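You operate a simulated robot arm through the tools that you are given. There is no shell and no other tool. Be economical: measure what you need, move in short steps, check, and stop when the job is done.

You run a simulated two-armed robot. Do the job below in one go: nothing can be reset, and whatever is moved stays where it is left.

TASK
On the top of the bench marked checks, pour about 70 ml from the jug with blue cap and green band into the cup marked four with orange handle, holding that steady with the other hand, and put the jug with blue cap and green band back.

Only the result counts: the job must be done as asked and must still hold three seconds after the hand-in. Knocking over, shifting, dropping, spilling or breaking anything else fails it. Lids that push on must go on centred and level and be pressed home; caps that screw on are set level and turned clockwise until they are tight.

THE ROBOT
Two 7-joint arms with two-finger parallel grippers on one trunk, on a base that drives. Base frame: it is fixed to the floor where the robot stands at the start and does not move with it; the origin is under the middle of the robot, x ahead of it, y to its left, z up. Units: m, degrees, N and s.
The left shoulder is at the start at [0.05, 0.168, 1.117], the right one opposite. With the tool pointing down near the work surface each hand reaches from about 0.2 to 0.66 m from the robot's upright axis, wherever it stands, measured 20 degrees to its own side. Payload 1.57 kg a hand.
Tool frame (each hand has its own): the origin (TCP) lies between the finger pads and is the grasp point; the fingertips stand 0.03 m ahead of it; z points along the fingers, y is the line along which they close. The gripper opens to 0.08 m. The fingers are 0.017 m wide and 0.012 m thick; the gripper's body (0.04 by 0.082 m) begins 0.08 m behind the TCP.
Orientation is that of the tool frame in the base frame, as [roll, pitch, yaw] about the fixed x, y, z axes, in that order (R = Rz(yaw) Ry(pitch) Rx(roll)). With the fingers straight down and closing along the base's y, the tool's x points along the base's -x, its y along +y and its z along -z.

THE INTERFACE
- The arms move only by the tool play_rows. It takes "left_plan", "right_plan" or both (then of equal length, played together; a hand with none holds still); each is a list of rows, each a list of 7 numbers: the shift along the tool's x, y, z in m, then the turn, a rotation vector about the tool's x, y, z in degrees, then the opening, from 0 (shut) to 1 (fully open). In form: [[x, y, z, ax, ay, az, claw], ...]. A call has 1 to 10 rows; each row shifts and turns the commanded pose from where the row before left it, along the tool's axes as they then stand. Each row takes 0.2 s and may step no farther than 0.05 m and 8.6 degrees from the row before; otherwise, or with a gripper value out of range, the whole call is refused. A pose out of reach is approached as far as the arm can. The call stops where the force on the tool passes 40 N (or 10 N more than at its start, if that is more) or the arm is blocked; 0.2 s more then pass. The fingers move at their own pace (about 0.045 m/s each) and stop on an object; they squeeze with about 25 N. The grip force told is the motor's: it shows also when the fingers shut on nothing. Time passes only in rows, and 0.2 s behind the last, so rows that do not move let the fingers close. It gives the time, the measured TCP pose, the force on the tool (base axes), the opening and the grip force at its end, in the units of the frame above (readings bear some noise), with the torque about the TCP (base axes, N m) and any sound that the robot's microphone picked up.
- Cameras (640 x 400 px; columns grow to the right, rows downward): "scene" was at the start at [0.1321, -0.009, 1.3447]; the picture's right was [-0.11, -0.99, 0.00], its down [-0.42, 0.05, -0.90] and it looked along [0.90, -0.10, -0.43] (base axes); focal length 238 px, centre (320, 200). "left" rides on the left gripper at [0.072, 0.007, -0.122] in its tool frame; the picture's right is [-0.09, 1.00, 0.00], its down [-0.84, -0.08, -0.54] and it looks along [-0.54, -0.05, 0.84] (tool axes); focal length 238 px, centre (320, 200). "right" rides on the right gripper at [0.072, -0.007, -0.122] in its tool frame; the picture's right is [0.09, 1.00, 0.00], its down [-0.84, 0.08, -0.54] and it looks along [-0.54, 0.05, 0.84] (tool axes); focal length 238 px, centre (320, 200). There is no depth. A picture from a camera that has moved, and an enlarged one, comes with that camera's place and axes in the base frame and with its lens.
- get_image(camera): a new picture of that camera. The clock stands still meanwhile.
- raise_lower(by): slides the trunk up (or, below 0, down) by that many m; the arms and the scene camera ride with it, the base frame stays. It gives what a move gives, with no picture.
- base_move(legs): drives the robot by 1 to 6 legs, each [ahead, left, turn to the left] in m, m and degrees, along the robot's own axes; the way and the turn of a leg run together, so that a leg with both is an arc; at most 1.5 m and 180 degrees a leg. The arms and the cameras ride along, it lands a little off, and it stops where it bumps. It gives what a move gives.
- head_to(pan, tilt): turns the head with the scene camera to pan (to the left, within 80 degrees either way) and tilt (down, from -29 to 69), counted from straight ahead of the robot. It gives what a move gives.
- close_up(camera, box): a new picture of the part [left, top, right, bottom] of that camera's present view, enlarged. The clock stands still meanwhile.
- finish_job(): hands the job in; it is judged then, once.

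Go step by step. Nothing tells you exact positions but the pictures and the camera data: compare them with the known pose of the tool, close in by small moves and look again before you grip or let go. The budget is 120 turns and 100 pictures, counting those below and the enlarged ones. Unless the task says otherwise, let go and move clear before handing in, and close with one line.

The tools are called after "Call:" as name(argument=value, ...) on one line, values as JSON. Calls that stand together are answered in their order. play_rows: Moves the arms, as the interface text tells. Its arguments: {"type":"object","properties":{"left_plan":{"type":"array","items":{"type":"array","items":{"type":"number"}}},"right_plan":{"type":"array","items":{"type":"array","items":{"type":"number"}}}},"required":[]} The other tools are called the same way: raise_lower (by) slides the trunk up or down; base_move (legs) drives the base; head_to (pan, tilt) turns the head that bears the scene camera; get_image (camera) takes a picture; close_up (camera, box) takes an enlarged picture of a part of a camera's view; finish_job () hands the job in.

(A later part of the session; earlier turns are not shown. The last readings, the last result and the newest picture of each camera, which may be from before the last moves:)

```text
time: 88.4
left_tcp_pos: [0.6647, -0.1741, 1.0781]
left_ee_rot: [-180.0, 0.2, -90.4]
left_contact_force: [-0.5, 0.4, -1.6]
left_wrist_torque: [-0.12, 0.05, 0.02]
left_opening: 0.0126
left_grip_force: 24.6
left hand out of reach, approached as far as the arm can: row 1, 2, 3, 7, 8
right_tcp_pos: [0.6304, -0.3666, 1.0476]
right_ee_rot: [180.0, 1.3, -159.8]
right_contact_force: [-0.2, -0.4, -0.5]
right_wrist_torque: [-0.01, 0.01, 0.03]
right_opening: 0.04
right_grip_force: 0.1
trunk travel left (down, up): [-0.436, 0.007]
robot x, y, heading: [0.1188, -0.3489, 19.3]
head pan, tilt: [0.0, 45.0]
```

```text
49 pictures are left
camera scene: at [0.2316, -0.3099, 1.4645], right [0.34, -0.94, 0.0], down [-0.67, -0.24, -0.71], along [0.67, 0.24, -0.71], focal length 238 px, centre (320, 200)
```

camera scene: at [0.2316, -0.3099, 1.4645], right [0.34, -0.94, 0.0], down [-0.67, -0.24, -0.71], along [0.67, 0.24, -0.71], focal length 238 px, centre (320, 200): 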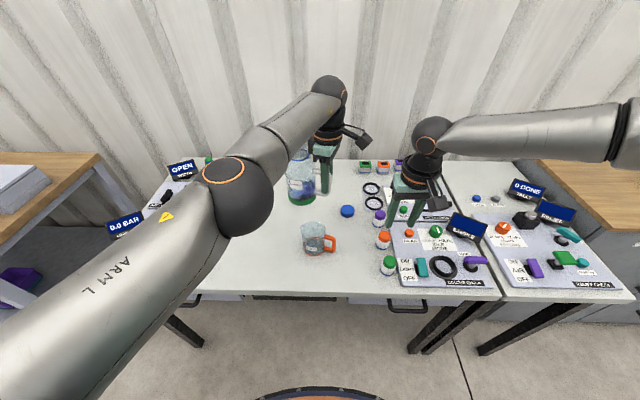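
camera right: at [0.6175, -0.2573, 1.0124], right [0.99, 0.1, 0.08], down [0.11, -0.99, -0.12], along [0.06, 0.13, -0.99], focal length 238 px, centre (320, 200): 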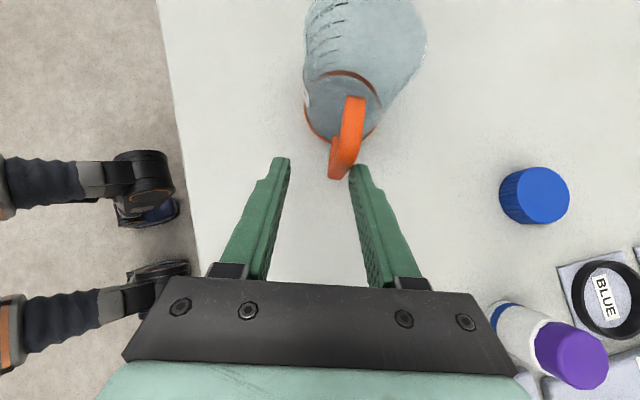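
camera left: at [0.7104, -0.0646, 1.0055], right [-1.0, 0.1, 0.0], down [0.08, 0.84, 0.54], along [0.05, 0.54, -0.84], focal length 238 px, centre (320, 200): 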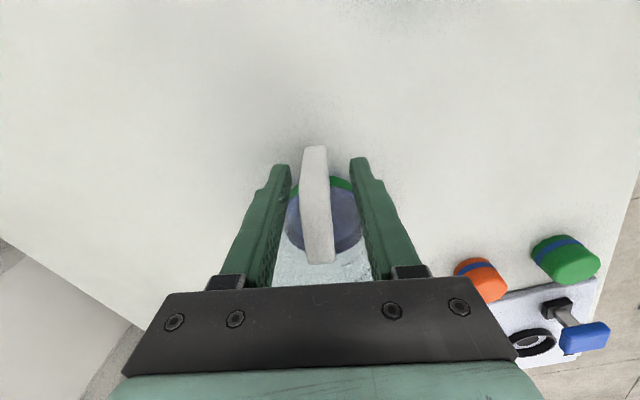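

The left arm crosses well. So the cup will sit in the right arm's good zone and the left arm will reach over to pour. First I'll raise the jug, retreat left, and yaw it so its handle faces forward.

Call:
play_rows(left_plan=[[-0.01, 0.01, -0.035, 0, 0, 0, 0], [-0.01, 0.01, -0.035, 0, 0, 0, 0], [-0.03, 0.01, -0.03, 0, 0, 0, 0], [-0.035, 0.01, -0.02, 0, 0, -8.5, 0], [-0.02, 0, 0, 0, 0, -8.5, 0], [-0.02, 0, 0, 0, 0, -8.5, 0], [0, 0, 0, 0, 0, -8.5, 0], [0, 0, 0, 0, 0, -8.5, 0], [0, 0, 0, 0, 0, -8.5, 0], [0, 0, 0, 0, 0, -8.5, 0]])

Call:
play_rows(left_plan=[[0, 0, 0, 0, 0, -8.5, 0], [0, 0, 0, 0, 0, -8.5, 0], [0, 0, 0, 0, 0, -8.5, 0], [0, 0, 0, 0, 0, -5, 0], [0, 0, 0, 0, 0, 0, 0]])

Call:
raise_lower(by=-0.15)

Call:
get_image(camera="scene")

```text
time: 90.6
left_tcp_pos: [0.6455, -0.0526, 1.1976]
left_ee_rot: [-180.0, 0.0, -30.7]
left_contact_force: [0.0, -0.2, -1.7]
left_wrist_torque: [-0.1, -0.09, 0.0]
left_opening: 0.0127
left_grip_force: 25.4
left hand out of reach, approached as far as the arm can: row 1, 2, 3, 4, 6
right_tcp_pos: [0.6304, -0.3653, 1.047]
right_ee_rot: [-179.9, 1.2, -159.8]
right_contact_force: [-0.4, 0.0, 0.3]
right_wrist_torque: [0.03, -0.04, 0.0]
right_opening: 0.04
right_grip_force: 0.0
trunk travel left (down, up): [-0.436, 0.007]
robot x, y, heading: [0.1193, -0.3505, 19.6]
head pan, tilt: [0.0, 45.0]
```

```text
time: 91.8
left_tcp_pos: [0.6452, -0.051, 1.1982]
left_ee_rot: [180.0, 0.0, -0.3]
left_contact_force: [0.0, 0.3, -2.4]
left_wrist_torque: [0.0, -0.17, 0.03]
left_opening: 0.0124
left_grip_force: 25.2
right_tcp_pos: [0.631, -0.3661, 1.0478]
right_ee_rot: [-179.9, 1.3, -159.8]
right_contact_force: [0.1, -0.4, 0.7]
right_wrist_torque: [0.02, -0.03, 0.01]
right_opening: 0.0401
right_grip_force: 0.0
trunk travel left (down, up): [-0.436, 0.007]
robot x, y, heading: [0.1129, -0.3455, 19.8]
head pan, tilt: [0.0, 45.0]
```

```text
time: 93.5
left_tcp_pos: [0.6451, -0.0515, 1.0488]
left_ee_rot: [-179.9, 0.0, -0.3]
left_contact_force: [0.2, -0.5, -2.9]
left_wrist_torque: [0.02, -0.14, 0.0]
left_opening: 0.0127
left_grip_force: 24.8
right_tcp_pos: [0.631, -0.3652, 0.898]
right_ee_rot: [-179.8, 1.1, -159.9]
right_contact_force: [0.3, -0.3, 0.4]
right_wrist_torque: [0.02, 0.01, -0.02]
right_opening: 0.0404
right_grip_force: 0.1
trunk travel left (down, up): [-0.286, 0.157]
robot x, y, heading: [0.1177, -0.3501, 19.4]
head pan, tilt: [0.0, 45.0]
```

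```text
48 pictures are left
camera scene: at [0.2316, -0.3079, 1.3144], right [0.34, -0.94, 0.0], down [-0.67, -0.24, -0.71], along [0.67, 0.24, -0.71], focal length 238 px, centre (320, 200)
```

scene: 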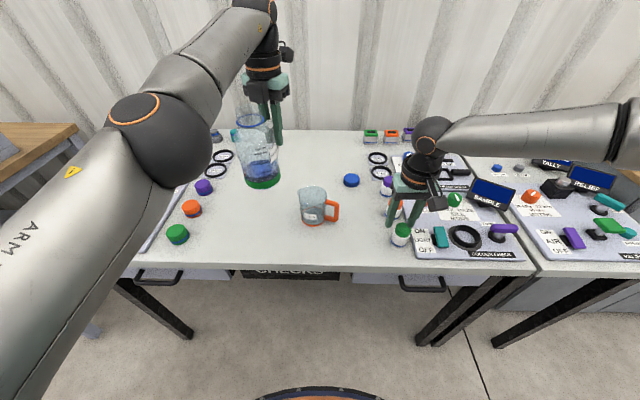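

The right fingers hover near the sample bottles, so I'll lift that hand straight up first, then re-roll it.

Call:
play_rows(right_plan=[[0, 0, -0.04, 0, 0, 0, 0.5], [0, 0, -0.04, 0, 0, 0, 0.5], [0, 0, -0.04, 0, 0, 0, 0.5], [0, 0, -0.03, 0, 0, 8.5, 0.5], [0, 0, 0, 0, 0, 8.5, 0.5], [0, 0, 0, 0, 0, 8.5, 0.5], [0, 0, 0, 0, 0, 8.5, 0.5], [0, 0, 0, 0, 0, 8.5, 0.5], [0, 0, 0, 0, 0, 8.5, 0.5], [0, 0, 0, 0, 0, 8.5, 0.5]])

Call:
play_rows(right_plan=[[0, 0, 0, 0, 0, 8.5, 0.5], [0, 0, 0, 0, 0, 8.5, 0.5], [0, 0, 0, 0, 0, 8.5, 0.5], [0, 0, 0, 0, 0, 8.5, 0.5], [0, 0, 0, 0, 0, 8.5, 0.5], [0, 0, 0, 0, 0, 7, 0.5]])

Call:
base_move(legs=[[0, 0.085, 0], [0.035, 0, 0]])

```text
time: 95.7
left_tcp_pos: [0.6438, -0.0518, 1.0498]
left_ee_rot: [-179.9, 0.1, -0.3]
left_contact_force: [0.0, 0.0, -1.7]
left_wrist_torque: [0.01, -0.12, 0.0]
left_opening: 0.0127
left_grip_force: 24.7
right_tcp_pos: [0.6278, -0.3659, 1.0481]
right_ee_rot: [179.1, 0.8, 140.4]
right_contact_force: [0.6, 0.3, 0.7]
right_wrist_torque: [0.03, -0.01, 0.01]
right_opening: 0.0399
right_grip_force: 0.0
trunk travel left (down, up): [-0.286, 0.157]
robot x, y, heading: [0.1184, -0.3507, 19.6]
head pan, tilt: [0.0, 45.0]
```

```text
time: 97.1
left_tcp_pos: [0.645, -0.0508, 1.0477]
left_ee_rot: [180.0, 0.0, -0.3]
left_contact_force: [-0.2, -0.6, -3.3]
left_wrist_torque: [0.01, -0.12, 0.01]
left_opening: 0.0126
left_grip_force: 25.0
right_tcp_pos: [0.6262, -0.3655, 1.0483]
right_ee_rot: [178.8, -0.4, 91.0]
right_contact_force: [-0.4, -1.2, -0.4]
right_wrist_torque: [-0.02, 0.0, 0.02]
right_opening: 0.04
right_grip_force: 0.1
trunk travel left (down, up): [-0.286, 0.157]
robot x, y, heading: [0.1147, -0.3519, 19.4]
head pan, tilt: [0.0, 45.0]
```

```text
time: 98.7
left_tcp_pos: [0.6489, 0.0398, 1.0468]
left_ee_rot: [-180.0, 0.1, -0.2]
left_contact_force: [1.1, 0.0, -2.3]
left_wrist_torque: [-0.03, -0.13, -0.01]
left_opening: 0.0127
left_grip_force: 24.8
right_tcp_pos: [0.6314, -0.2755, 1.0476]
right_ee_rot: [178.8, -0.3, 91.4]
right_contact_force: [-0.3, 0.8, 0.0]
right_wrist_torque: [0.01, 0.04, 0.0]
right_opening: 0.04
right_grip_force: 0.0
trunk travel left (down, up): [-0.286, 0.157]
robot x, y, heading: [0.121, -0.2559, 19.9]
head pan, tilt: [0.0, 45.0]
```

Call:
play_rows(right_plan=[[0, 0, 0, 0, 8, 0, 0.5], [0, 0, 0, 0, 8, 0, 0.5], [0, 0, 0, 0, 8, 0, 0.5], [0, 0, 0, 0, 8, 0, 0.5], [0, 0, 0, 0, 8, 0, 0.5], [-0.024, 0.002, 0.025, 0, 0, 0, 0.5], [-0.024, 0.002, 0.025, 0, 0, 0, 0.5], [-0.024, 0.002, 0.025, 0, 0, 0, 0.5], [-0.024, 0.002, 0.025, 0, 0, 0, 0.5], [0, 0, 0, 0, 0, 0, 0.5]])

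Call:
get_image(camera="right")

```text
time: 100.9
left_tcp_pos: [0.6486, 0.0397, 1.0485]
left_ee_rot: [-180.0, 0.0, -0.2]
left_contact_force: [0.1, 0.3, -2.6]
left_wrist_torque: [-0.01, -0.11, -0.02]
left_opening: 0.0127
left_grip_force: 24.8
right_tcp_pos: [0.6427, -0.2845, 0.9094]
right_ee_rot: [178.2, -40.3, 92.3]
right_contact_force: [-0.8, 0.1, 0.5]
right_wrist_torque: [0.02, 0.02, 0.0]
right_opening: 0.0401
right_grip_force: 0.0
trunk travel left (down, up): [-0.286, 0.157]
robot x, y, heading: [0.1191, -0.2573, 19.6]
head pan, tilt: [0.0, 45.0]
```

```text
47 pictures are left
camera right: at [0.6327, -0.3085, 1.0491], right [0.99, 0.09, 0.08], down [0.1, -0.99, -0.13], along [0.07, 0.13, -0.99], focal length 238 px, centre (320, 200)
```

right: 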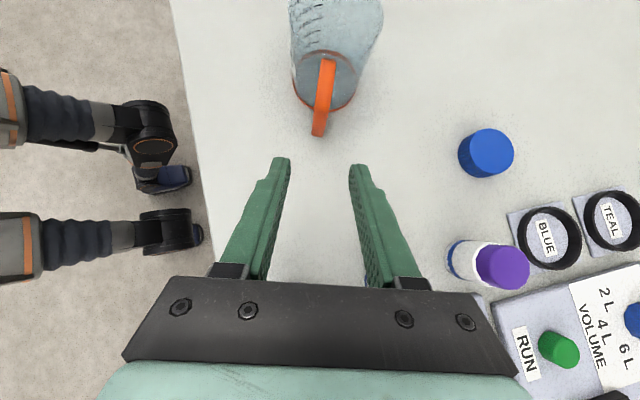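

Call:
play_rows(right_plan=[[0.007, -0.0008, 0.0204, 0, 0, 0, 0.5], [0.007, -0.0008, 0.0204, 0, 0, 0, 0.5], [0.007, -0.0007, 0.0204, 0, 0, 0, 0.5], [0.0067, 0, 0.0202, 0, 0, 0, 0.5], [0, 0, 0, 0, 0, 0, 0.5]])

Call:
get_image(camera="right")

Call:
get_image(camera="scene")

```text
time: 102.1
left_tcp_pos: [0.6475, 0.0394, 1.0483]
left_ee_rot: [180.0, 0.0, -0.3]
left_contact_force: [0.1, 0.1, -1.8]
left_wrist_torque: [0.03, -0.14, 0.0]
left_opening: 0.0125
left_grip_force: 25.0
right_tcp_pos: [0.637, -0.2091, 0.8662]
right_ee_rot: [178.4, -40.2, 92.3]
right_contact_force: [-0.4, -0.1, -0.2]
right_wrist_torque: [-0.02, 0.04, -0.02]
right_opening: 0.0399
right_grip_force: 0.1
trunk travel left (down, up): [-0.286, 0.157]
robot x, y, heading: [0.1194, -0.256, 19.7]
head pan, tilt: [0.0, 45.0]
```

```text
46 pictures are left
camera right: at [0.6295, -0.2329, 1.0054], right [0.99, 0.09, 0.08], down [0.1, -0.99, -0.13], along [0.07, 0.13, -0.99], focal length 238 px, centre (320, 200)
```

right: 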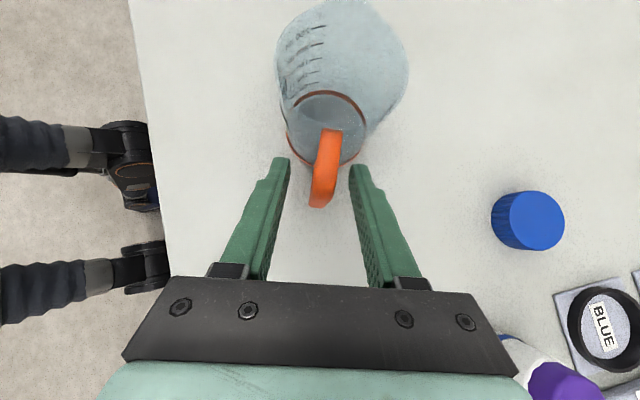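

```text
45 pictures are left
camera scene: at [0.2352, -0.2172, 1.3144], right [0.34, -0.94, 0.0], down [-0.67, -0.24, -0.71], along [0.67, 0.24, -0.71], focal length 238 px, centre (320, 200)
```

scene: 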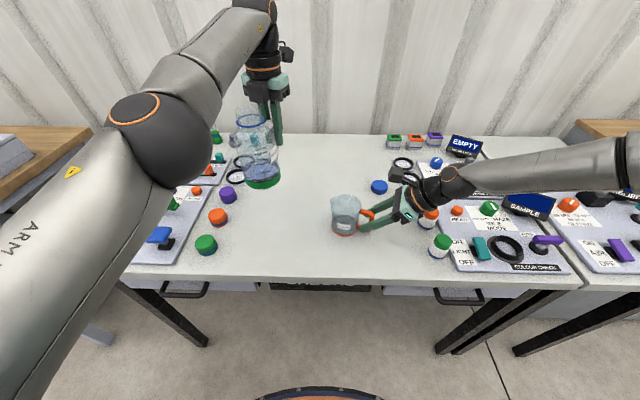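

The fingers straddle the cup handle. Closing gently.

Call:
play_rows(right_plan=[[0, 0, 0, 0, 0, 0, 0.3], [0, 0, 0, 0, 0, 0, 0.2], [0, 0, 0, 0, 0, 0, 0.1], [0, 0, 0, 0, 0, 0, 0], [0, 0, 0, 0, 0, 0, 0], [0, 0, 0, 0, 0, 0, 0]])

Call:
close_up(camera="scene", box=[300, 170, 400, 250])

```text
time: 103.5
left_tcp_pos: [0.6486, 0.0404, 1.0483]
left_ee_rot: [180.0, 0.0, -0.3]
left_contact_force: [0.7, 0.3, -2.5]
left_wrist_torque: [0.0, -0.12, 0.02]
left_opening: 0.0127
left_grip_force: 24.8
right_tcp_pos: [0.6384, -0.2092, 0.8659]
right_ee_rot: [178.3, -40.2, 92.2]
right_contact_force: [0.0, -0.5, -0.2]
right_wrist_torque: [0.03, 0.02, -0.01]
right_opening: 0.01
right_grip_force: 25.2
trunk travel left (down, up): [-0.286, 0.157]
robot x, y, heading: [0.1192, -0.2564, 19.5]
head pan, tilt: [0.0, 45.0]
```

```text
5.00 times, centred on (350, 210) of scene
camera zoom: at [0.2352, -0.217, 1.3144], right [0.34, -0.94, 0.0], down [-0.67, -0.24, -0.71], along [0.67, 0.24, -0.71], focal length 1187 px, centre (170, 150)
```

zoom: 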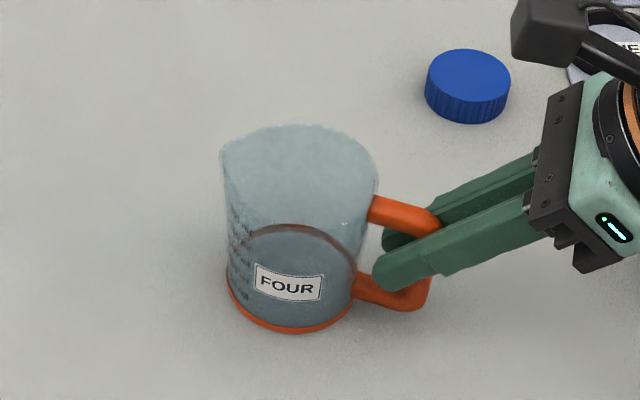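

The cup handle is held. Now I'll tilt the jug to 40°, which is safely below pouring, and check the reach.

Call:
play_rows(left_plan=[[0, 0, 0, 0, 8, 0, 0], [0, 0, 0, 0, 8, 0, 0], [0, 0, 0, 0, 8, 0, 0], [0, 0, 0, 0, 8, 0, 0], [0, 0, 0, 0, 8, 0, 0], [0, 0, 0, 0, 0, 0, 0]])

Call:
get_image(camera="scene")

```text
time: 104.9
left_tcp_pos: [0.7708, 0.056, 1.0797]
left_ee_rot: [179.9, -36.0, -0.2]
left_contact_force: [0.4, 0.8, -1.7]
left_wrist_torque: [0.01, -0.08, 0.0]
left_opening: 0.0126
left_grip_force: 25.0
left hand out of reach, approached as far as the arm can: row 1, 2, 3, 4, 5
right_tcp_pos: [0.6383, -0.2086, 0.8663]
right_ee_rot: [178.3, -40.3, 92.3]
right_contact_force: [0.4, -0.1, 0.9]
right_wrist_torque: [0.03, 0.06, 0.01]
right_opening: 0.0103
right_grip_force: 25.2
trunk travel left (down, up): [-0.286, 0.157]
robot x, y, heading: [0.1263, -0.2606, 19.5]
head pan, tilt: [0.0, 45.0]
```

```text
43 pictures are left
camera scene: at [0.2352, -0.217, 1.3144], right [0.34, -0.94, 0.0], down [-0.67, -0.24, -0.71], along [0.67, 0.24, -0.71], focal length 238 px, centre (320, 200)
```

scene: 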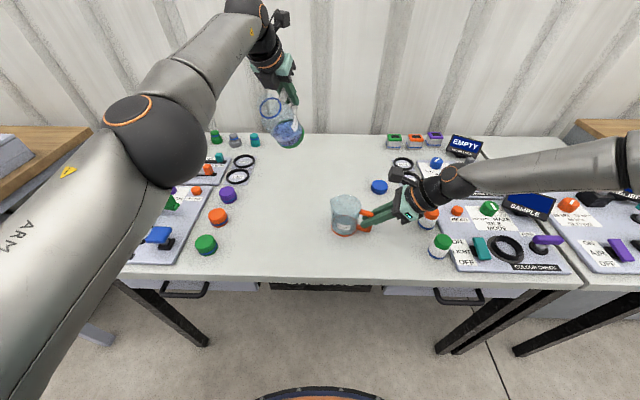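

The left hand needs to point more to the right relative to the robot, so turning the robot left about 30° should suit both arms. I'll release the cup, retreat, and bring the jug upright first.

Call:
play_rows(right_plan=[[0, 0, 0, 0, 0, 0, 0.2], [0, 0, 0, 0, 0, 0, 0.5], [0, 0, 0, 0, 0, 0, 0.5], [-0.007, 0, -0.02, 0, 0, 0, 0.5], [-0.007, 0, -0.02, 0, 0, 0, 0.5], [-0.007, 0, -0.025, 0, 0, 0, 0.5], [0, 0, -0.04, 0, 0, 0, 0.5], [0, 0, -0.04, 0, 0, 0, 0.5]], left_plan=[[-0.02, 0, 0, 0, -7.2, 0, 0], [-0.02, 0, 0, 0, -7.2, 0, 0], [-0.02, 0, 0, 0, -7.2, 0, 0], [-0.02, 0, 0, 0, -7.2, 0, 0], [-0.02, 0, 0, 0, -7.2, 0, 0], [-0.02, 0, 0, 0, 0, 0, 0], [0, 0, 0, 0, 0, 0, 0], [0, 0, 0, 0, 0, 0, 0]])

Call:
get_image(camera="scene")

```text
time: 106.7
left_tcp_pos: [0.6277, 0.0545, 1.0337]
left_ee_rot: [-179.9, 0.1, -0.2]
left_contact_force: [0.7, -0.8, -2.0]
left_wrist_torque: [-0.01, -0.13, 0.02]
left_opening: 0.0127
left_grip_force: 25.2
left hand out of reach, approached as far as the arm can: row 1, 2, 3, 4, 5
right_tcp_pos: [0.6414, -0.3206, 0.9644]
right_ee_rot: [178.4, -40.3, 92.3]
right_contact_force: [-0.2, -0.5, -0.6]
right_wrist_torque: [0.01, -0.02, -0.02]
right_opening: 0.04
right_grip_force: 0.2
trunk travel left (down, up): [-0.286, 0.157]
robot x, y, heading: [0.121, -0.258, 19.7]
head pan, tilt: [0.0, 45.0]
```

```text
42 pictures are left
camera scene: at [0.2348, -0.2175, 1.3144], right [0.34, -0.94, 0.0], down [-0.67, -0.24, -0.71], along [0.67, 0.24, -0.71], focal length 238 px, centre (320, 200)
```

scene: 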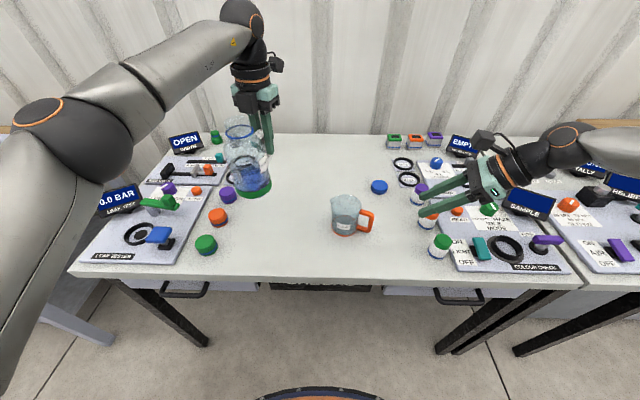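

The cup is undisturbed. I'll raise the trunk for clearance, then drive right and turn left 30°.

Call:
raise_lower(by=0.12)

Call:
base_move(legs=[[0.02, -0.304, 0], [0, 0, 30]])

Call:
head_to(pan=-10, tilt=45)

Call:
get_image(camera="scene")

```text
time: 108.2
left_tcp_pos: [0.6309, 0.0543, 1.1539]
left_ee_rot: [180.0, 0.1, -0.3]
left_contact_force: [-0.2, -0.6, -2.4]
left_wrist_torque: [-0.02, -0.17, 0.06]
left_opening: 0.0127
left_grip_force: 24.8
right_tcp_pos: [0.6414, -0.3199, 1.0843]
right_ee_rot: [178.4, -40.3, 92.2]
right_contact_force: [-0.5, -0.9, -0.9]
right_wrist_torque: [0.02, 0.01, -0.02]
right_opening: 0.0398
right_grip_force: 0.2
trunk travel left (down, up): [-0.406, 0.037]
robot x, y, heading: [0.1201, -0.26, 19.6]
head pan, tilt: [0.0, 45.0]
```

```text
time: 111.8
left_tcp_pos: [0.5242, -0.0177, 1.1536]
left_ee_rot: [180.0, 0.1, 30.0]
left_contact_force: [-0.4, 0.6, -2.3]
left_wrist_torque: [0.04, -0.12, 0.0]
left_opening: 0.0129
left_grip_force: 24.9
right_tcp_pos: [0.7238, -0.3336, 1.0847]
right_ee_rot: [178.4, -40.3, 122.6]
right_contact_force: [0.4, 0.1, 1.2]
right_wrist_torque: [-0.02, 0.02, -0.06]
right_opening: 0.0399
right_grip_force: 0.1
trunk travel left (down, up): [-0.406, 0.037]
robot x, y, heading: [0.2444, -0.5439, 50.1]
head pan, tilt: [0.0, 45.0]
```

```text
time: 112.5
left_tcp_pos: [0.5242, -0.0159, 1.1538]
left_ee_rot: [180.0, 0.1, 30.1]
left_contact_force: [-0.8, 0.4, -2.9]
left_wrist_torque: [0.1, -0.09, -0.03]
left_opening: 0.0129
left_grip_force: 25.1
right_tcp_pos: [0.7237, -0.3336, 1.0843]
right_ee_rot: [178.3, -40.3, 122.5]
right_contact_force: [0.7, 0.1, -0.4]
right_wrist_torque: [0.03, 0.01, 0.0]
right_opening: 0.0402
right_grip_force: 0.0
trunk travel left (down, up): [-0.406, 0.037]
robot x, y, heading: [0.2438, -0.5409, 50.0]
head pan, tilt: [-10.0, 45.0]
```

```text
41 pictures are left
camera scene: at [0.3321, -0.4603, 1.4344], right [0.64, -0.77, 0.0], down [-0.54, -0.46, -0.71], along [0.54, 0.46, -0.71], focal length 238 px, centre (320, 200)
```

scene: 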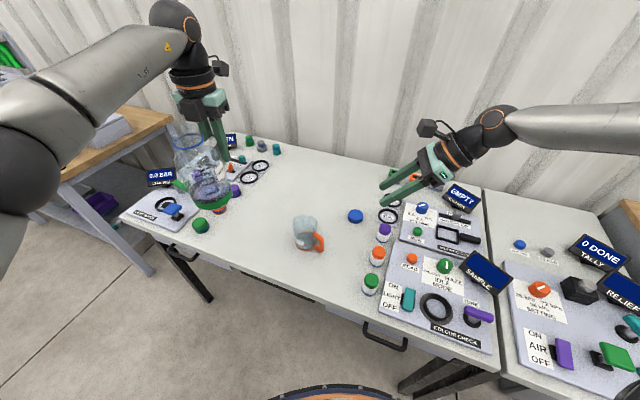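

Now I'll yaw the jug back 30° and test the tilt to 45° here.

Call:
play_rows(left_plan=[[0, 0, 0, 0, 0, 7.5, 0], [0, 0, 0, 0, 0, 7.5, 0], [0, 0, 0, 0, 0, 7.5, 0], [0, 0, 0, 0, 0, 7.5, 0], [0, 0, 0, 0, 7.5, 0, 0], [0, 0, 0, 0, 7.5, 0, 0], [0, 0, 0, 0, 7.5, 0, 0], [0, 0, 0, 0, 7.5, 0, 0], [0, 0, 0, 0, 7.5, 0, 0], [0, 0, 0, 0, 7.5, 0, 0]])

```text
time: 114.7
left_tcp_pos: [0.5244, -0.0161, 1.1537]
left_ee_rot: [-180.0, -45.1, 0.1]
left_contact_force: [-1.1, -0.5, -2.7]
left_wrist_torque: [-0.01, -0.04, 0.0]
left_opening: 0.0125
left_grip_force: 25.4
right_tcp_pos: [0.7245, -0.3339, 1.084]
right_ee_rot: [178.4, -40.2, 122.6]
right_contact_force: [0.6, 0.6, 0.0]
right_wrist_torque: [-0.04, 0.0, 0.0]
right_opening: 0.0398
right_grip_force: 0.1
trunk travel left (down, up): [-0.406, 0.037]
robot x, y, heading: [0.2395, -0.5455, 50.2]
head pan, tilt: [-10.0, 45.0]
```

No limits so far. Translating to above the pour location at 45°.

Call:
play_rows(left_plan=[[0.0231, 0.0207, 0.0349, 0, 0, 0, 0], [0.0231, 0.0207, 0.0349, 0, 0, 0, 0], [0.0231, 0.0207, 0.0349, 0, 0, 0, 0], [0.0231, 0.0207, 0.0349, 0, 0, 0, 0], [0.0231, 0.0207, 0.0349, 0, 0, 0, 0], [0.0231, 0.0207, 0.0349, 0, 0, 0, 0], [0, 0, 0, 0, 0, 0, 0]])

Call:
get_image(camera="scene")

```text
time: 116.3
left_tcp_pos: [0.77, -0.1408, 1.1045]
left_ee_rot: [179.9, -45.0, 0.0]
left_contact_force: [-0.4, -0.2, -2.5]
left_wrist_torque: [-0.02, -0.08, -0.02]
left_opening: 0.0127
left_grip_force: 25.2
right_tcp_pos: [0.723, -0.3328, 1.0844]
right_ee_rot: [178.4, -40.3, 122.5]
right_contact_force: [-0.7, -0.4, 0.5]
right_wrist_torque: [-0.03, -0.04, -0.01]
right_opening: 0.0398
right_grip_force: 0.1
trunk travel left (down, up): [-0.406, 0.037]
robot x, y, heading: [0.2429, -0.5441, 50.2]
head pan, tilt: [-10.0, 45.0]
```

```text
40 pictures are left
camera scene: at [0.3314, -0.4595, 1.4344], right [0.64, -0.77, 0.0], down [-0.54, -0.46, -0.71], along [0.54, 0.45, -0.71], focal length 238 px, centre (320, 200)
```

scene: 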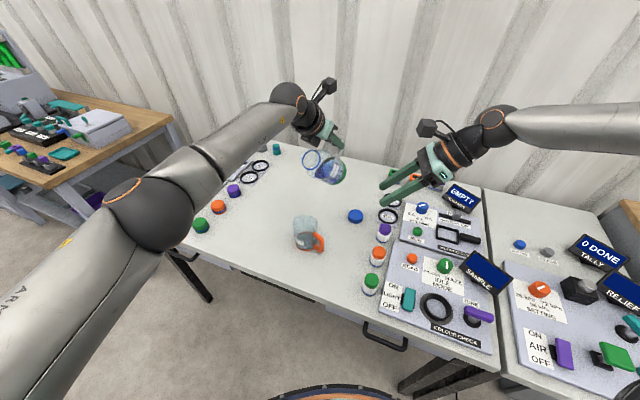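

The left arm reaches the pour spot. With it waiting there, I'll bring the right hand back onto the cup handle.

Call:
play_rows(right_plan=[[0, 0, 0, -4.8, 0, 5.75, 0.5], [0, 0, 0, -4.8, 0, 5.75, 0.5], [0, 0, 0, -4.8, 0, 5.75, 0.5], [0, 0, 0, -4.8, 0, 5.75, 0.5], [-0.0165, -0.0213, 0.0364, 0, 0, 0, 0.5], [-0.0165, -0.0213, 0.0364, 0, 0, 0, 0.5], [-0.0165, -0.0213, 0.0364, 0, 0, 0, 0.5], [-0.0165, -0.0213, 0.0364, 0, 0, 0, 0.5], [0, 0, 0, 0, 0, 0, 0.5]])

Call:
get_image(camera="right")

```text
time: 118.3
left_tcp_pos: [0.7709, -0.1404, 1.1054]
left_ee_rot: [179.9, -44.9, 0.1]
left_contact_force: [0.2, 0.1, -2.4]
left_wrist_torque: [-0.02, -0.11, -0.01]
left_opening: 0.0127
left_grip_force: 25.2
right_tcp_pos: [0.6498, -0.3039, 0.9266]
right_ee_rot: [179.2, -41.2, 92.4]
right_contact_force: [-0.1, 0.2, -0.7]
right_wrist_torque: [-0.02, 0.0, 0.02]
right_opening: 0.04
right_grip_force: 0.1
right hand out of reach, approached as far as the arm can: row 7, 8
trunk travel left (down, up): [-0.406, 0.037]
robot x, y, heading: [0.2448, -0.5425, 49.9]
head pan, tilt: [-10.0, 45.0]
```

```text
39 pictures are left
camera right: at [0.6436, -0.3311, 1.0648], right [0.99, 0.1, 0.07], down [0.11, -0.98, -0.14], along [0.06, 0.15, -0.99], focal length 238 px, centre (320, 200)
```

right: 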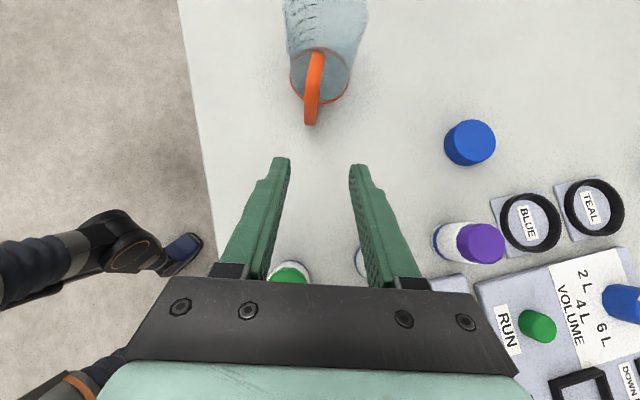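

I'll lower the trunk for the right arm's sake, compensating with the right hand.

Call:
play_rows(right_plan=[[0.0257, -0.004, -0.0307, 0, 0, 0, 0.5], [0.0257, -0.004, -0.0307, 0, 0, 0, 0.5], [0.0257, -0.003, -0.0307, 0, 0, 0, 0.5]], left_plan=[[-0.014, 0, 0.014, 0, 0, 0, 0], [-0.02, 0, -0.0, 0, 0, 0, 0], [0, 0, 0, 0, 0, 0, 0]])

```text
time: 119.1
left_tcp_pos: [0.7564, -0.1414, 1.0696]
left_ee_rot: [179.9, -44.9, 0.1]
left_contact_force: [0.1, 0.1, -1.9]
left_wrist_torque: [0.01, -0.04, -0.04]
left_opening: 0.0127
left_grip_force: 25.5
right_tcp_pos: [0.6583, -0.3279, 1.0419]
right_ee_rot: [179.2, -41.1, 92.3]
right_contact_force: [-0.6, -0.6, -0.4]
right_wrist_torque: [0.03, 0.0, 0.0]
right_opening: 0.0402
right_grip_force: 0.1
right hand out of reach, approached as far as the arm can: row 1, 2, 3
trunk travel left (down, up): [-0.406, 0.037]
robot x, y, heading: [0.2419, -0.5421, 50.1]
head pan, tilt: [-10.0, 45.0]
```

Call:
play_rows(left_plan=[[0.0225, 0, -0.013, 0, 0, 0, 0], [0.0225, 0, -0.013, 0, 0, 0, 0], [0.0225, 0, -0.013, 0, 0, 0, 0]])

Call:
raise_lower(by=-0.12)

Call:
play_rows(right_plan=[[0, -0.008, 0.015, 0, 0, 0, 0.5], [0, -0.008, 0.015, 0, 0, 0, 0.5], [0, 0, 0.01, 0, 0, 0, 0.5], [0, 0, 0, 0, 0, 0, 0.5]])

Call:
get_image(camera="right")

Call:
get_image(camera="scene")

```text
time: 119.9
left_tcp_pos: [0.7784, -0.1398, 1.1462]
left_ee_rot: [180.0, -44.8, 0.1]
left_contact_force: [1.0, 1.0, -2.3]
left_wrist_torque: [0.0, -0.06, 0.01]
left_opening: 0.0127
left_grip_force: 25.1
right_tcp_pos: [0.6594, -0.3278, 1.0413]
right_ee_rot: [179.2, -41.1, 92.3]
right_contact_force: [0.1, -0.5, -0.1]
right_wrist_torque: [0.03, 0.0, 0.01]
right_opening: 0.0399
right_grip_force: 0.0
trunk travel left (down, up): [-0.406, 0.037]
robot x, y, heading: [0.2435, -0.5424, 50.2]
head pan, tilt: [-10.0, 45.0]
```

```text
time: 121.4
left_tcp_pos: [0.7776, -0.14, 1.0257]
left_ee_rot: [179.9, -44.9, 0.1]
left_contact_force: [0.1, -0.8, -1.7]
left_wrist_torque: [0.01, -0.03, -0.02]
left_opening: 0.0123
left_grip_force: 25.3
right_tcp_pos: [0.6594, -0.3271, 0.9229]
right_ee_rot: [179.1, -41.1, 92.3]
right_contact_force: [0.2, -0.3, -0.5]
right_wrist_torque: [0.0, 0.0, 0.0]
right_opening: 0.0399
right_grip_force: 0.2
trunk travel left (down, up): [-0.286, 0.157]
robot x, y, heading: [0.2445, -0.5447, 50.1]
head pan, tilt: [-10.0, 45.0]
```

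```text
time: 122.4
left_tcp_pos: [0.7782, -0.1419, 1.0258]
left_ee_rot: [179.9, -45.0, 0.1]
left_contact_force: [0.1, -0.3, -1.1]
left_wrist_torque: [-0.01, -0.05, -0.01]
left_opening: 0.0125
left_grip_force: 24.6
right_tcp_pos: [0.6584, -0.3153, 0.8887]
right_ee_rot: [179.3, -41.3, 92.4]
right_contact_force: [-0.9, -0.1, -0.1]
right_wrist_torque: [0.0, 0.03, 0.0]
right_opening: 0.04
right_grip_force: 0.0
right hand out of reach, approached as far as the arm can: row 1, 2, 3
trunk travel left (down, up): [-0.286, 0.157]
robot x, y, heading: [0.241, -0.5421, 50.1]
head pan, tilt: [-10.0, 45.0]
```

```text
38 pictures are left
camera right: at [0.6516, -0.343, 1.0278], right [0.99, 0.1, 0.07], down [0.11, -0.98, -0.15], along [0.05, 0.15, -0.99], focal length 238 px, centre (320, 200)
```

right: 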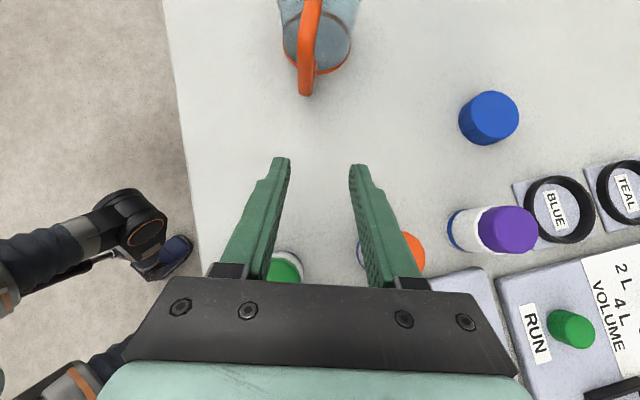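

```text
37 pictures are left
camera scene: at [0.3321, -0.4604, 1.3144], right [0.64, -0.77, 0.0], down [-0.54, -0.46, -0.71], along [0.54, 0.45, -0.71], focal length 238 px, centre (320, 200)
```

scene: 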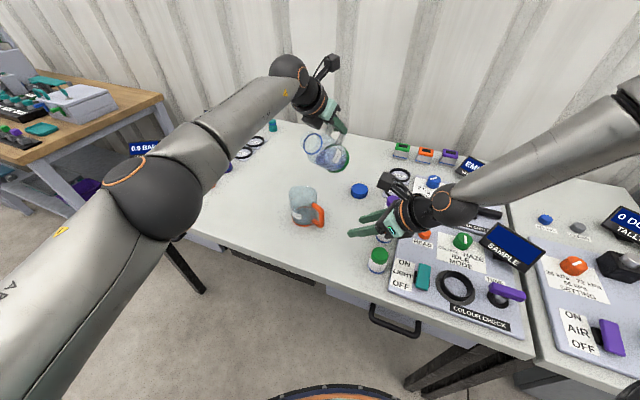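

The right arm can't reach the handle at this heading. It worked at heading 20°, so I'll return there and have the left hand point further right, pouring from the front-right of the cup. First I'll retreat and raise.

Call:
play_rows(right_plan=[[0, 0, -0.03, 0, 0, 0, 0.5], [0, 0, -0.03, 0, 0, 0, 0.5], [0, 0, -0.03, 0, 0, 0, 0.5]], left_plan=[[0, 0, -0.04, 0, -8, 0, 0], [0, 0, -0.04, 0, -8, 0, 0], [0, 0, 0, 0, 0, 0, 0]])

Call:
raise_lower(by=0.12)

Call:
base_move(legs=[[0, 0, -30], [-0.02, 0.304, 0]])

Call:
get_image(camera="scene")

```text
time: 123.2
left_tcp_pos: [0.7096, -0.1257, 1.0808]
left_ee_rot: [179.8, -28.8, 0.0]
left_contact_force: [1.2, -1.0, -2.2]
left_wrist_torque: [0.01, -0.09, 0.05]
left_opening: 0.0125
left_grip_force: 25.1
left hand out of reach, approached as far as the arm can: row 2
right_tcp_pos: [0.658, -0.3752, 0.9556]
right_ee_rot: [179.2, -41.2, 92.3]
right_contact_force: [-0.3, 0.4, -0.2]
right_wrist_torque: [0.04, 0.05, 0.0]
right_opening: 0.0401
right_grip_force: 0.1
trunk travel left (down, up): [-0.286, 0.157]
robot x, y, heading: [0.2449, -0.5453, 49.8]
head pan, tilt: [-10.0, 45.0]
```

```text
time: 124.7
left_tcp_pos: [0.7095, -0.1243, 1.1998]
left_ee_rot: [179.7, -28.8, 0.0]
left_contact_force: [-0.4, 0.7, -2.1]
left_wrist_torque: [0.01, -0.09, -0.02]
left_opening: 0.0127
left_grip_force: 25.4
right_tcp_pos: [0.6572, -0.3756, 1.0757]
right_ee_rot: [179.2, -41.1, 92.4]
right_contact_force: [0.6, -0.1, 0.2]
right_wrist_torque: [0.0, 0.0, 0.0]
right_opening: 0.0401
right_grip_force: 0.1
trunk travel left (down, up): [-0.406, 0.037]
robot x, y, heading: [0.2429, -0.545, 50.2]
head pan, tilt: [-10.0, 45.0]
```

```text
time: 128.3
left_tcp_pos: [0.7359, -0.1333, 1.1992]
left_ee_rot: [179.8, -28.9, -30.2]
left_contact_force: [0.8, 0.1, -1.9]
left_wrist_torque: [-0.06, -0.07, 0.01]
left_opening: 0.0125
left_grip_force: 25.2
right_tcp_pos: [0.5641, -0.3229, 1.076]
right_ee_rot: [179.2, -41.1, 62.0]
right_contact_force: [0.2, 0.2, 0.3]
right_wrist_torque: [-0.02, -0.01, 0.02]
right_opening: 0.0398
right_grip_force: 0.1
trunk travel left (down, up): [-0.406, 0.037]
robot x, y, heading: [0.1252, -0.2573, 19.7]
head pan, tilt: [-10.0, 45.0]
```

```text
36 pictures are left
camera scene: at [0.2398, -0.2319, 1.4344], right [0.17, -0.99, 0.0], down [-0.7, -0.12, -0.71], along [0.7, 0.12, -0.71], focal length 238 px, centre (320, 200)
```

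scene: 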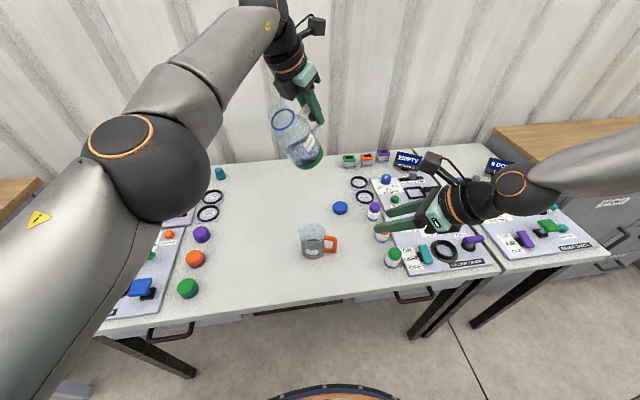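

Lowering the trunk and lining the right hand up again. In the same call the left hand goes to the pour approach at 45°.

Call:
raise_lower(by=-0.12)

Call:
play_rows(right_plan=[[0, 0, 0, 4.8, 0, -5.75, 0.5], [0, 0, 0, 4.8, 0, -5.75, 0.5], [0, 0, 0, 4.8, 0, -5.75, 0.5], [0, 0, 0, 4.8, 0, -5.75, 0.5], [0, 0.026, 0.02, 0, 0, 0, 0.5], [0, 0.026, 0.02, 0, 0, 0, 0.5], [0, 0.026, 0.02, 0, 0, 0, 0.5], [0, 0, 0, 0, 0, 0, 0.5]])

Call:
play_rows(left_plan=[[0, 0.01, 0.01, 0, 8, 0, 0], [0, 0.02, 0.01, 0, 8, 0, 0], [0, 0.015, 0.01, 0, 0, 0, 0], [0, 0.015, 0.01, 0, 0, 0, 0], [0, 0, 0, 0, 0, 0, 0]])

Call:
get_image(camera="scene")

```text
time: 129.8
left_tcp_pos: [0.7364, -0.132, 1.0791]
left_ee_rot: [179.8, -28.8, -30.2]
left_contact_force: [-1.6, 0.1, -2.3]
left_wrist_torque: [0.01, -0.09, 0.03]
left_opening: 0.0127
left_grip_force: 25.2
right_tcp_pos: [0.5634, -0.3227, 0.9564]
right_ee_rot: [179.0, -41.2, 62.0]
right_contact_force: [-0.3, 0.5, -0.5]
right_wrist_torque: [0.01, 0.01, 0.0]
right_opening: 0.0399
right_grip_force: 0.1
trunk travel left (down, up): [-0.286, 0.157]
robot x, y, heading: [0.1186, -0.2599, 19.6]
head pan, tilt: [-10.0, 45.0]
```

```text
time: 131.6
left_tcp_pos: [0.7355, -0.1334, 1.0799]
left_ee_rot: [179.9, -28.8, -30.1]
left_contact_force: [0.2, 1.0, -2.6]
left_wrist_torque: [-0.06, -0.07, 0.01]
left_opening: 0.0128
left_grip_force: 25.0
right_tcp_pos: [0.6411, -0.2808, 0.9116]
right_ee_rot: [178.4, -40.5, 92.5]
right_contact_force: [1.3, -0.4, 0.3]
right_wrist_torque: [0.0, -0.01, -0.02]
right_opening: 0.0403
right_grip_force: 0.0
trunk travel left (down, up): [-0.286, 0.157]
robot x, y, heading: [0.1223, -0.2602, 20.0]
head pan, tilt: [-10.0, 45.0]
```

```text
time: 132.8
left_tcp_pos: [0.782, -0.1877, 1.0613]
left_ee_rot: [179.7, -44.8, -30.0]
left_contact_force: [0.1, 0.2, -1.7]
left_wrist_torque: [-0.05, -0.04, 0.01]
left_opening: 0.0127
left_grip_force: 25.0
left hand out of reach, approached as far as the arm can: row 1, 2
right_tcp_pos: [0.6406, -0.2815, 0.9128]
right_ee_rot: [178.4, -40.6, 92.5]
right_contact_force: [-0.1, -0.2, -1.2]
right_wrist_torque: [0.01, -0.01, 0.02]
right_opening: 0.0401
right_grip_force: 0.0
trunk travel left (down, up): [-0.286, 0.157]
robot x, y, heading: [0.1219, -0.2596, 19.8]
head pan, tilt: [-10.0, 45.0]
```

```text
35 pictures are left
camera scene: at [0.24, -0.2324, 1.3144], right [0.17, -0.99, 0.0], down [-0.7, -0.12, -0.71], along [0.7, 0.12, -0.71], focal length 238 px, centre (320, 200)
```

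scene: 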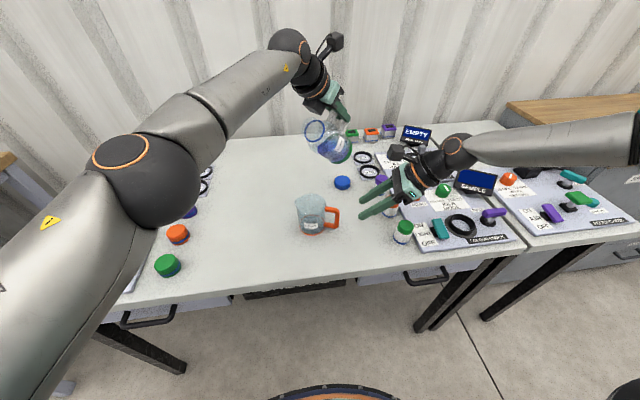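

The left hand is near. I'll bring it onto the pour line and tilt to 60° to check reach.

Call:
play_rows(left_plan=[[-0.0147, 0.019, 0.0065, 0, 0, 0, 0], [-0.0147, 0.019, 0.0065, 0, 0, 0, 0], [-0.002, 0, -0.002, 0, 7.5, 0, 0], [-0.002, 0, -0.002, 0, 7.5, 0, 0], [0, 0, 0, 0, 0, 0, 0]])

Call:
get_image(camera="scene")

```text
time: 134.0
left_tcp_pos: [0.7475, -0.2121, 1.0312]
left_ee_rot: [179.5, -59.7, -30.1]
left_contact_force: [0.4, -0.1, -2.9]
left_wrist_torque: [-0.01, -0.01, 0.01]
left_opening: 0.0126
left_grip_force: 25.1
right_tcp_pos: [0.6409, -0.2825, 0.9118]
right_ee_rot: [178.5, -40.5, 92.5]
right_contact_force: [0.2, 0.2, 0.5]
right_wrist_torque: [-0.02, 0.02, -0.01]
right_opening: 0.0402
right_grip_force: 0.1
trunk travel left (down, up): [-0.286, 0.157]
robot x, y, heading: [0.1222, -0.26, 19.8]
head pan, tilt: [-10.0, 45.0]
```

```text
34 pictures are left
camera scene: at [0.2401, -0.2326, 1.3144], right [0.17, -0.99, 0.0], down [-0.7, -0.12, -0.71], along [0.7, 0.12, -0.71], focal length 238 px, centre (320, 200)
```

scene: 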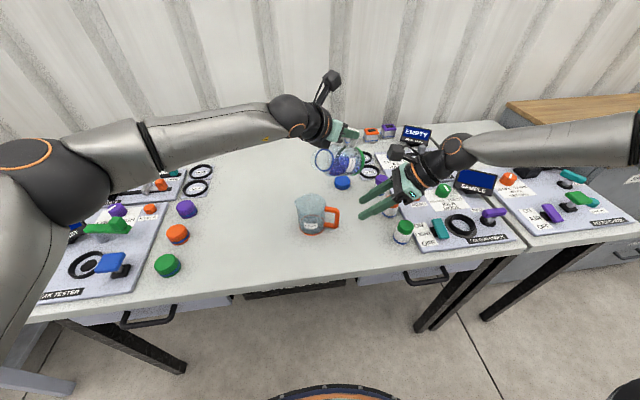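

No limits at 60°, and the mouth sits above the cup. Now I'll re-grip the cup handle with the right hand.

Call:
play_rows(right_plan=[[0.0067, -0.0007, 0.0206, 0, 0, 0, 0.5], [0.0067, -0.0007, 0.0206, 0, 0, 0, 0.5], [0.0067, -0.0007, 0.0206, 0, 0, 0, 0.5], [0.0066, 0, 0.0206, 0, 0, 0, 0.5], [0, 0, 0, 0, 0, 0, 0.5]])

Call:
get_image(camera="right")

Call:
close_up(camera="scene", box=[270, 110, 430, 250])

```text
time: 135.2
left_tcp_pos: [0.7484, -0.2117, 1.0309]
left_ee_rot: [179.7, -59.8, -30.0]
left_contact_force: [-1.4, 0.4, -1.5]
left_wrist_torque: [0.01, -0.04, -0.04]
left_opening: 0.0128
left_grip_force: 25.1
right_tcp_pos: [0.639, -0.2092, 0.8661]
right_ee_rot: [178.5, -40.5, 92.5]
right_contact_force: [-0.1, 0.3, -0.3]
right_wrist_torque: [0.0, -0.04, 0.01]
right_opening: 0.0401
right_grip_force: 0.0
trunk travel left (down, up): [-0.286, 0.157]
robot x, y, heading: [0.1219, -0.2651, 19.4]
head pan, tilt: [-10.0, 45.0]
```

```text
33 pictures are left
camera right: at [0.6303, -0.2339, 1.0061], right [0.99, 0.09, 0.08], down [0.1, -0.99, -0.13], along [0.07, 0.14, -0.99], focal length 238 px, centre (320, 200)
```

right: 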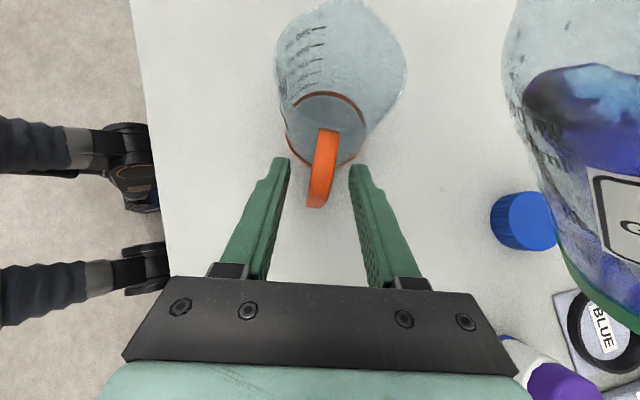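

```text
2.86 times, centred on (350, 180) of scene
camera zoom: at [0.24, -0.2327, 1.3144], right [0.17, -0.99, 0.0], down [-0.7, -0.12, -0.71], along [0.7, 0.12, -0.71], focal length 678 px, centre (234, 257)
```

zoom: 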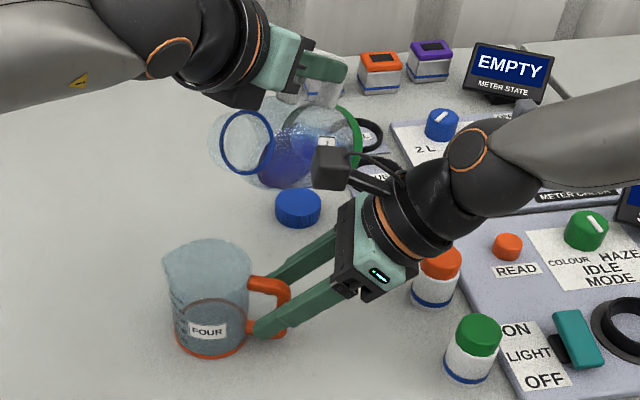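

Alignment matches the earlier grip. Closing on the cup handle.

Call:
play_rows(right_plan=[[0, 0, 0, 0, 0, 0, 0.3], [0, 0, 0, 0, 0, 0, 0.2], [0, 0, 0, 0, 0, 0, 0.1], [0, 0, 0, 0, 0, 0, 0], [0, 0, 0, 0, 0, 0, 0], [0, 0, 0, 0, 0, 0, 0]])

Call:
close_up(camera="scene", box=[280, 120, 400, 240])

```text
time: 136.6
left_tcp_pos: [0.7489, -0.2126, 1.0333]
left_ee_rot: [179.7, -59.8, -30.1]
left_contact_force: [0.3, -0.8, -2.6]
left_wrist_torque: [0.0, 0.02, -0.04]
left_opening: 0.0127
left_grip_force: 24.8
right_tcp_pos: [0.6385, -0.2087, 0.8665]
right_ee_rot: [178.5, -40.6, 92.4]
right_contact_force: [-0.1, -0.5, 0.5]
right_wrist_torque: [0.03, 0.05, -0.03]
right_opening: 0.0105
right_grip_force: 25.0
trunk travel left (down, up): [-0.286, 0.157]
robot x, y, heading: [0.1235, -0.2582, 19.5]
head pan, tilt: [-10.0, 45.0]
```

```text
3.33 times, centred on (340, 180) of scene
camera zoom: at [0.2401, -0.2325, 1.3144], right [0.17, -0.99, 0.0], down [-0.7, -0.12, -0.71], along [0.7, 0.12, -0.71], focal length 792 px, centre (253, 267)
```

zoom: 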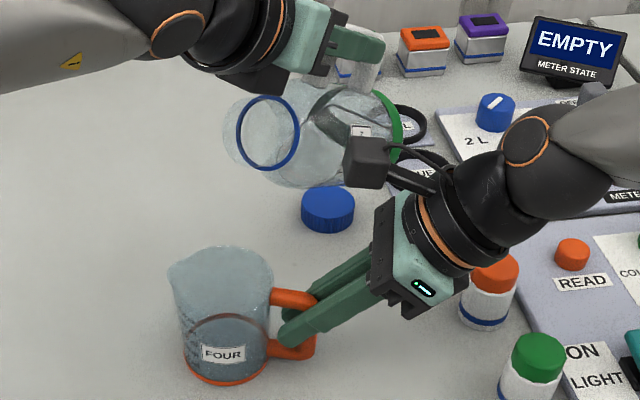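

The liquid isn't visible in this view, so I'll check from another camera.

Call:
get_image(camera="left")

Call:
close_up(camera="scene", box=[290, 120, 380, 210])

```text
30 pictures are left
camera left: at [0.6847, -0.1824, 1.1557], right [-0.54, -0.84, -0.08], down [-0.73, 0.51, -0.45], along [0.42, -0.19, -0.89], focal length 238 px, centre (320, 200)
```

left: 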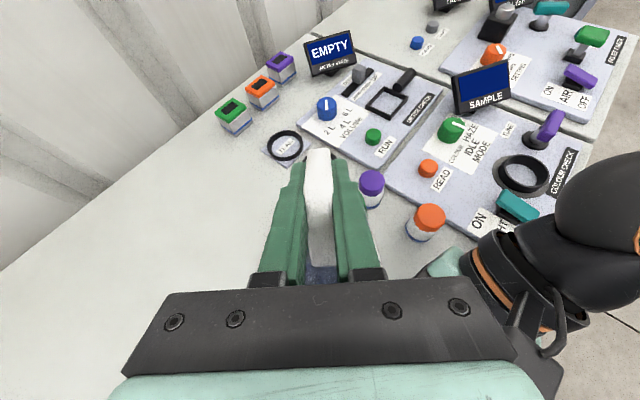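

```text
4.44 times, centred on (335, 165) of scene
camera zoom: at [0.2401, -0.2325, 1.3144], right [0.17, -0.99, 0.0], down [-0.7, -0.12, -0.71], along [0.7, 0.12, -0.71], focal length 1055 px, centre (253, 356)
```

zoom: 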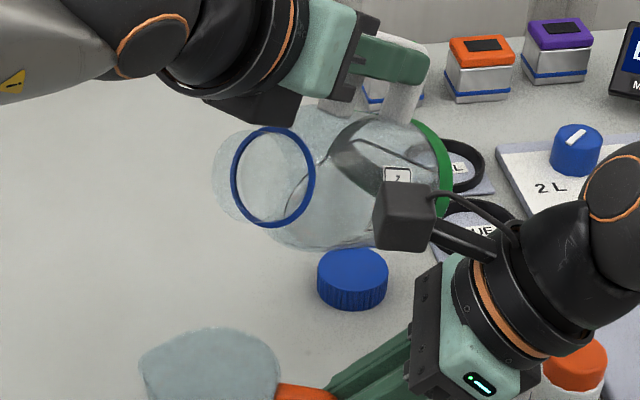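

The liquid is still there (same weight), only refracting oddly. Tilting on to 75° above the cup.

Call:
play_rows(left_plan=[[0, 0, -0.0076, 0, 7.5, 0, 0], [0, 0, -0.0076, 0, 7.5, 0, 0], [0, 0, 0, 0, 0, 0, 0]])

Call:
close_up(camera="scene", box=[280, 120, 400, 240])

```text
time: 137.4
left_tcp_pos: [0.737, -0.2042, 1.0403]
left_ee_rot: [179.3, -75.0, -29.5]
left_contact_force: [-0.3, 0.1, -2.5]
left_wrist_torque: [0.02, 0.02, 0.0]
left_opening: 0.0125
left_grip_force: 24.4
right_tcp_pos: [0.6382, -0.2089, 0.8672]
right_ee_rot: [178.6, -40.6, 92.4]
right_contact_force: [-1.2, -0.6, 0.4]
right_wrist_torque: [0.04, 0.02, -0.01]
right_opening: 0.0103
right_grip_force: 24.8
trunk travel left (down, up): [-0.286, 0.157]
robot x, y, heading: [0.1196, -0.2589, 19.7]
head pan, tilt: [-10.0, 45.0]
```

```text
3.33 times, centred on (340, 180) of scene
camera zoom: at [0.24, -0.2326, 1.3144], right [0.17, -0.99, 0.0], down [-0.7, -0.12, -0.71], along [0.7, 0.12, -0.71], focal length 792 px, centre (253, 267)
```

zoom: 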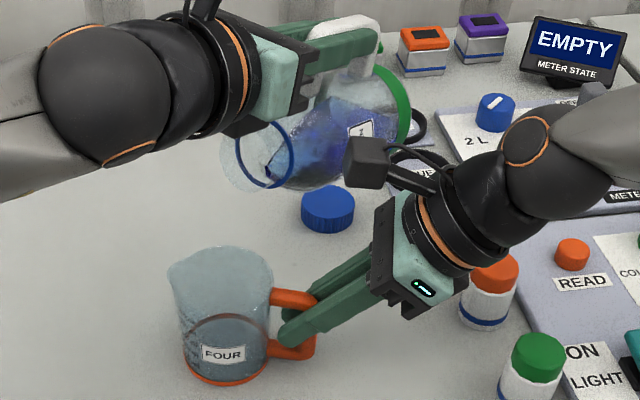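

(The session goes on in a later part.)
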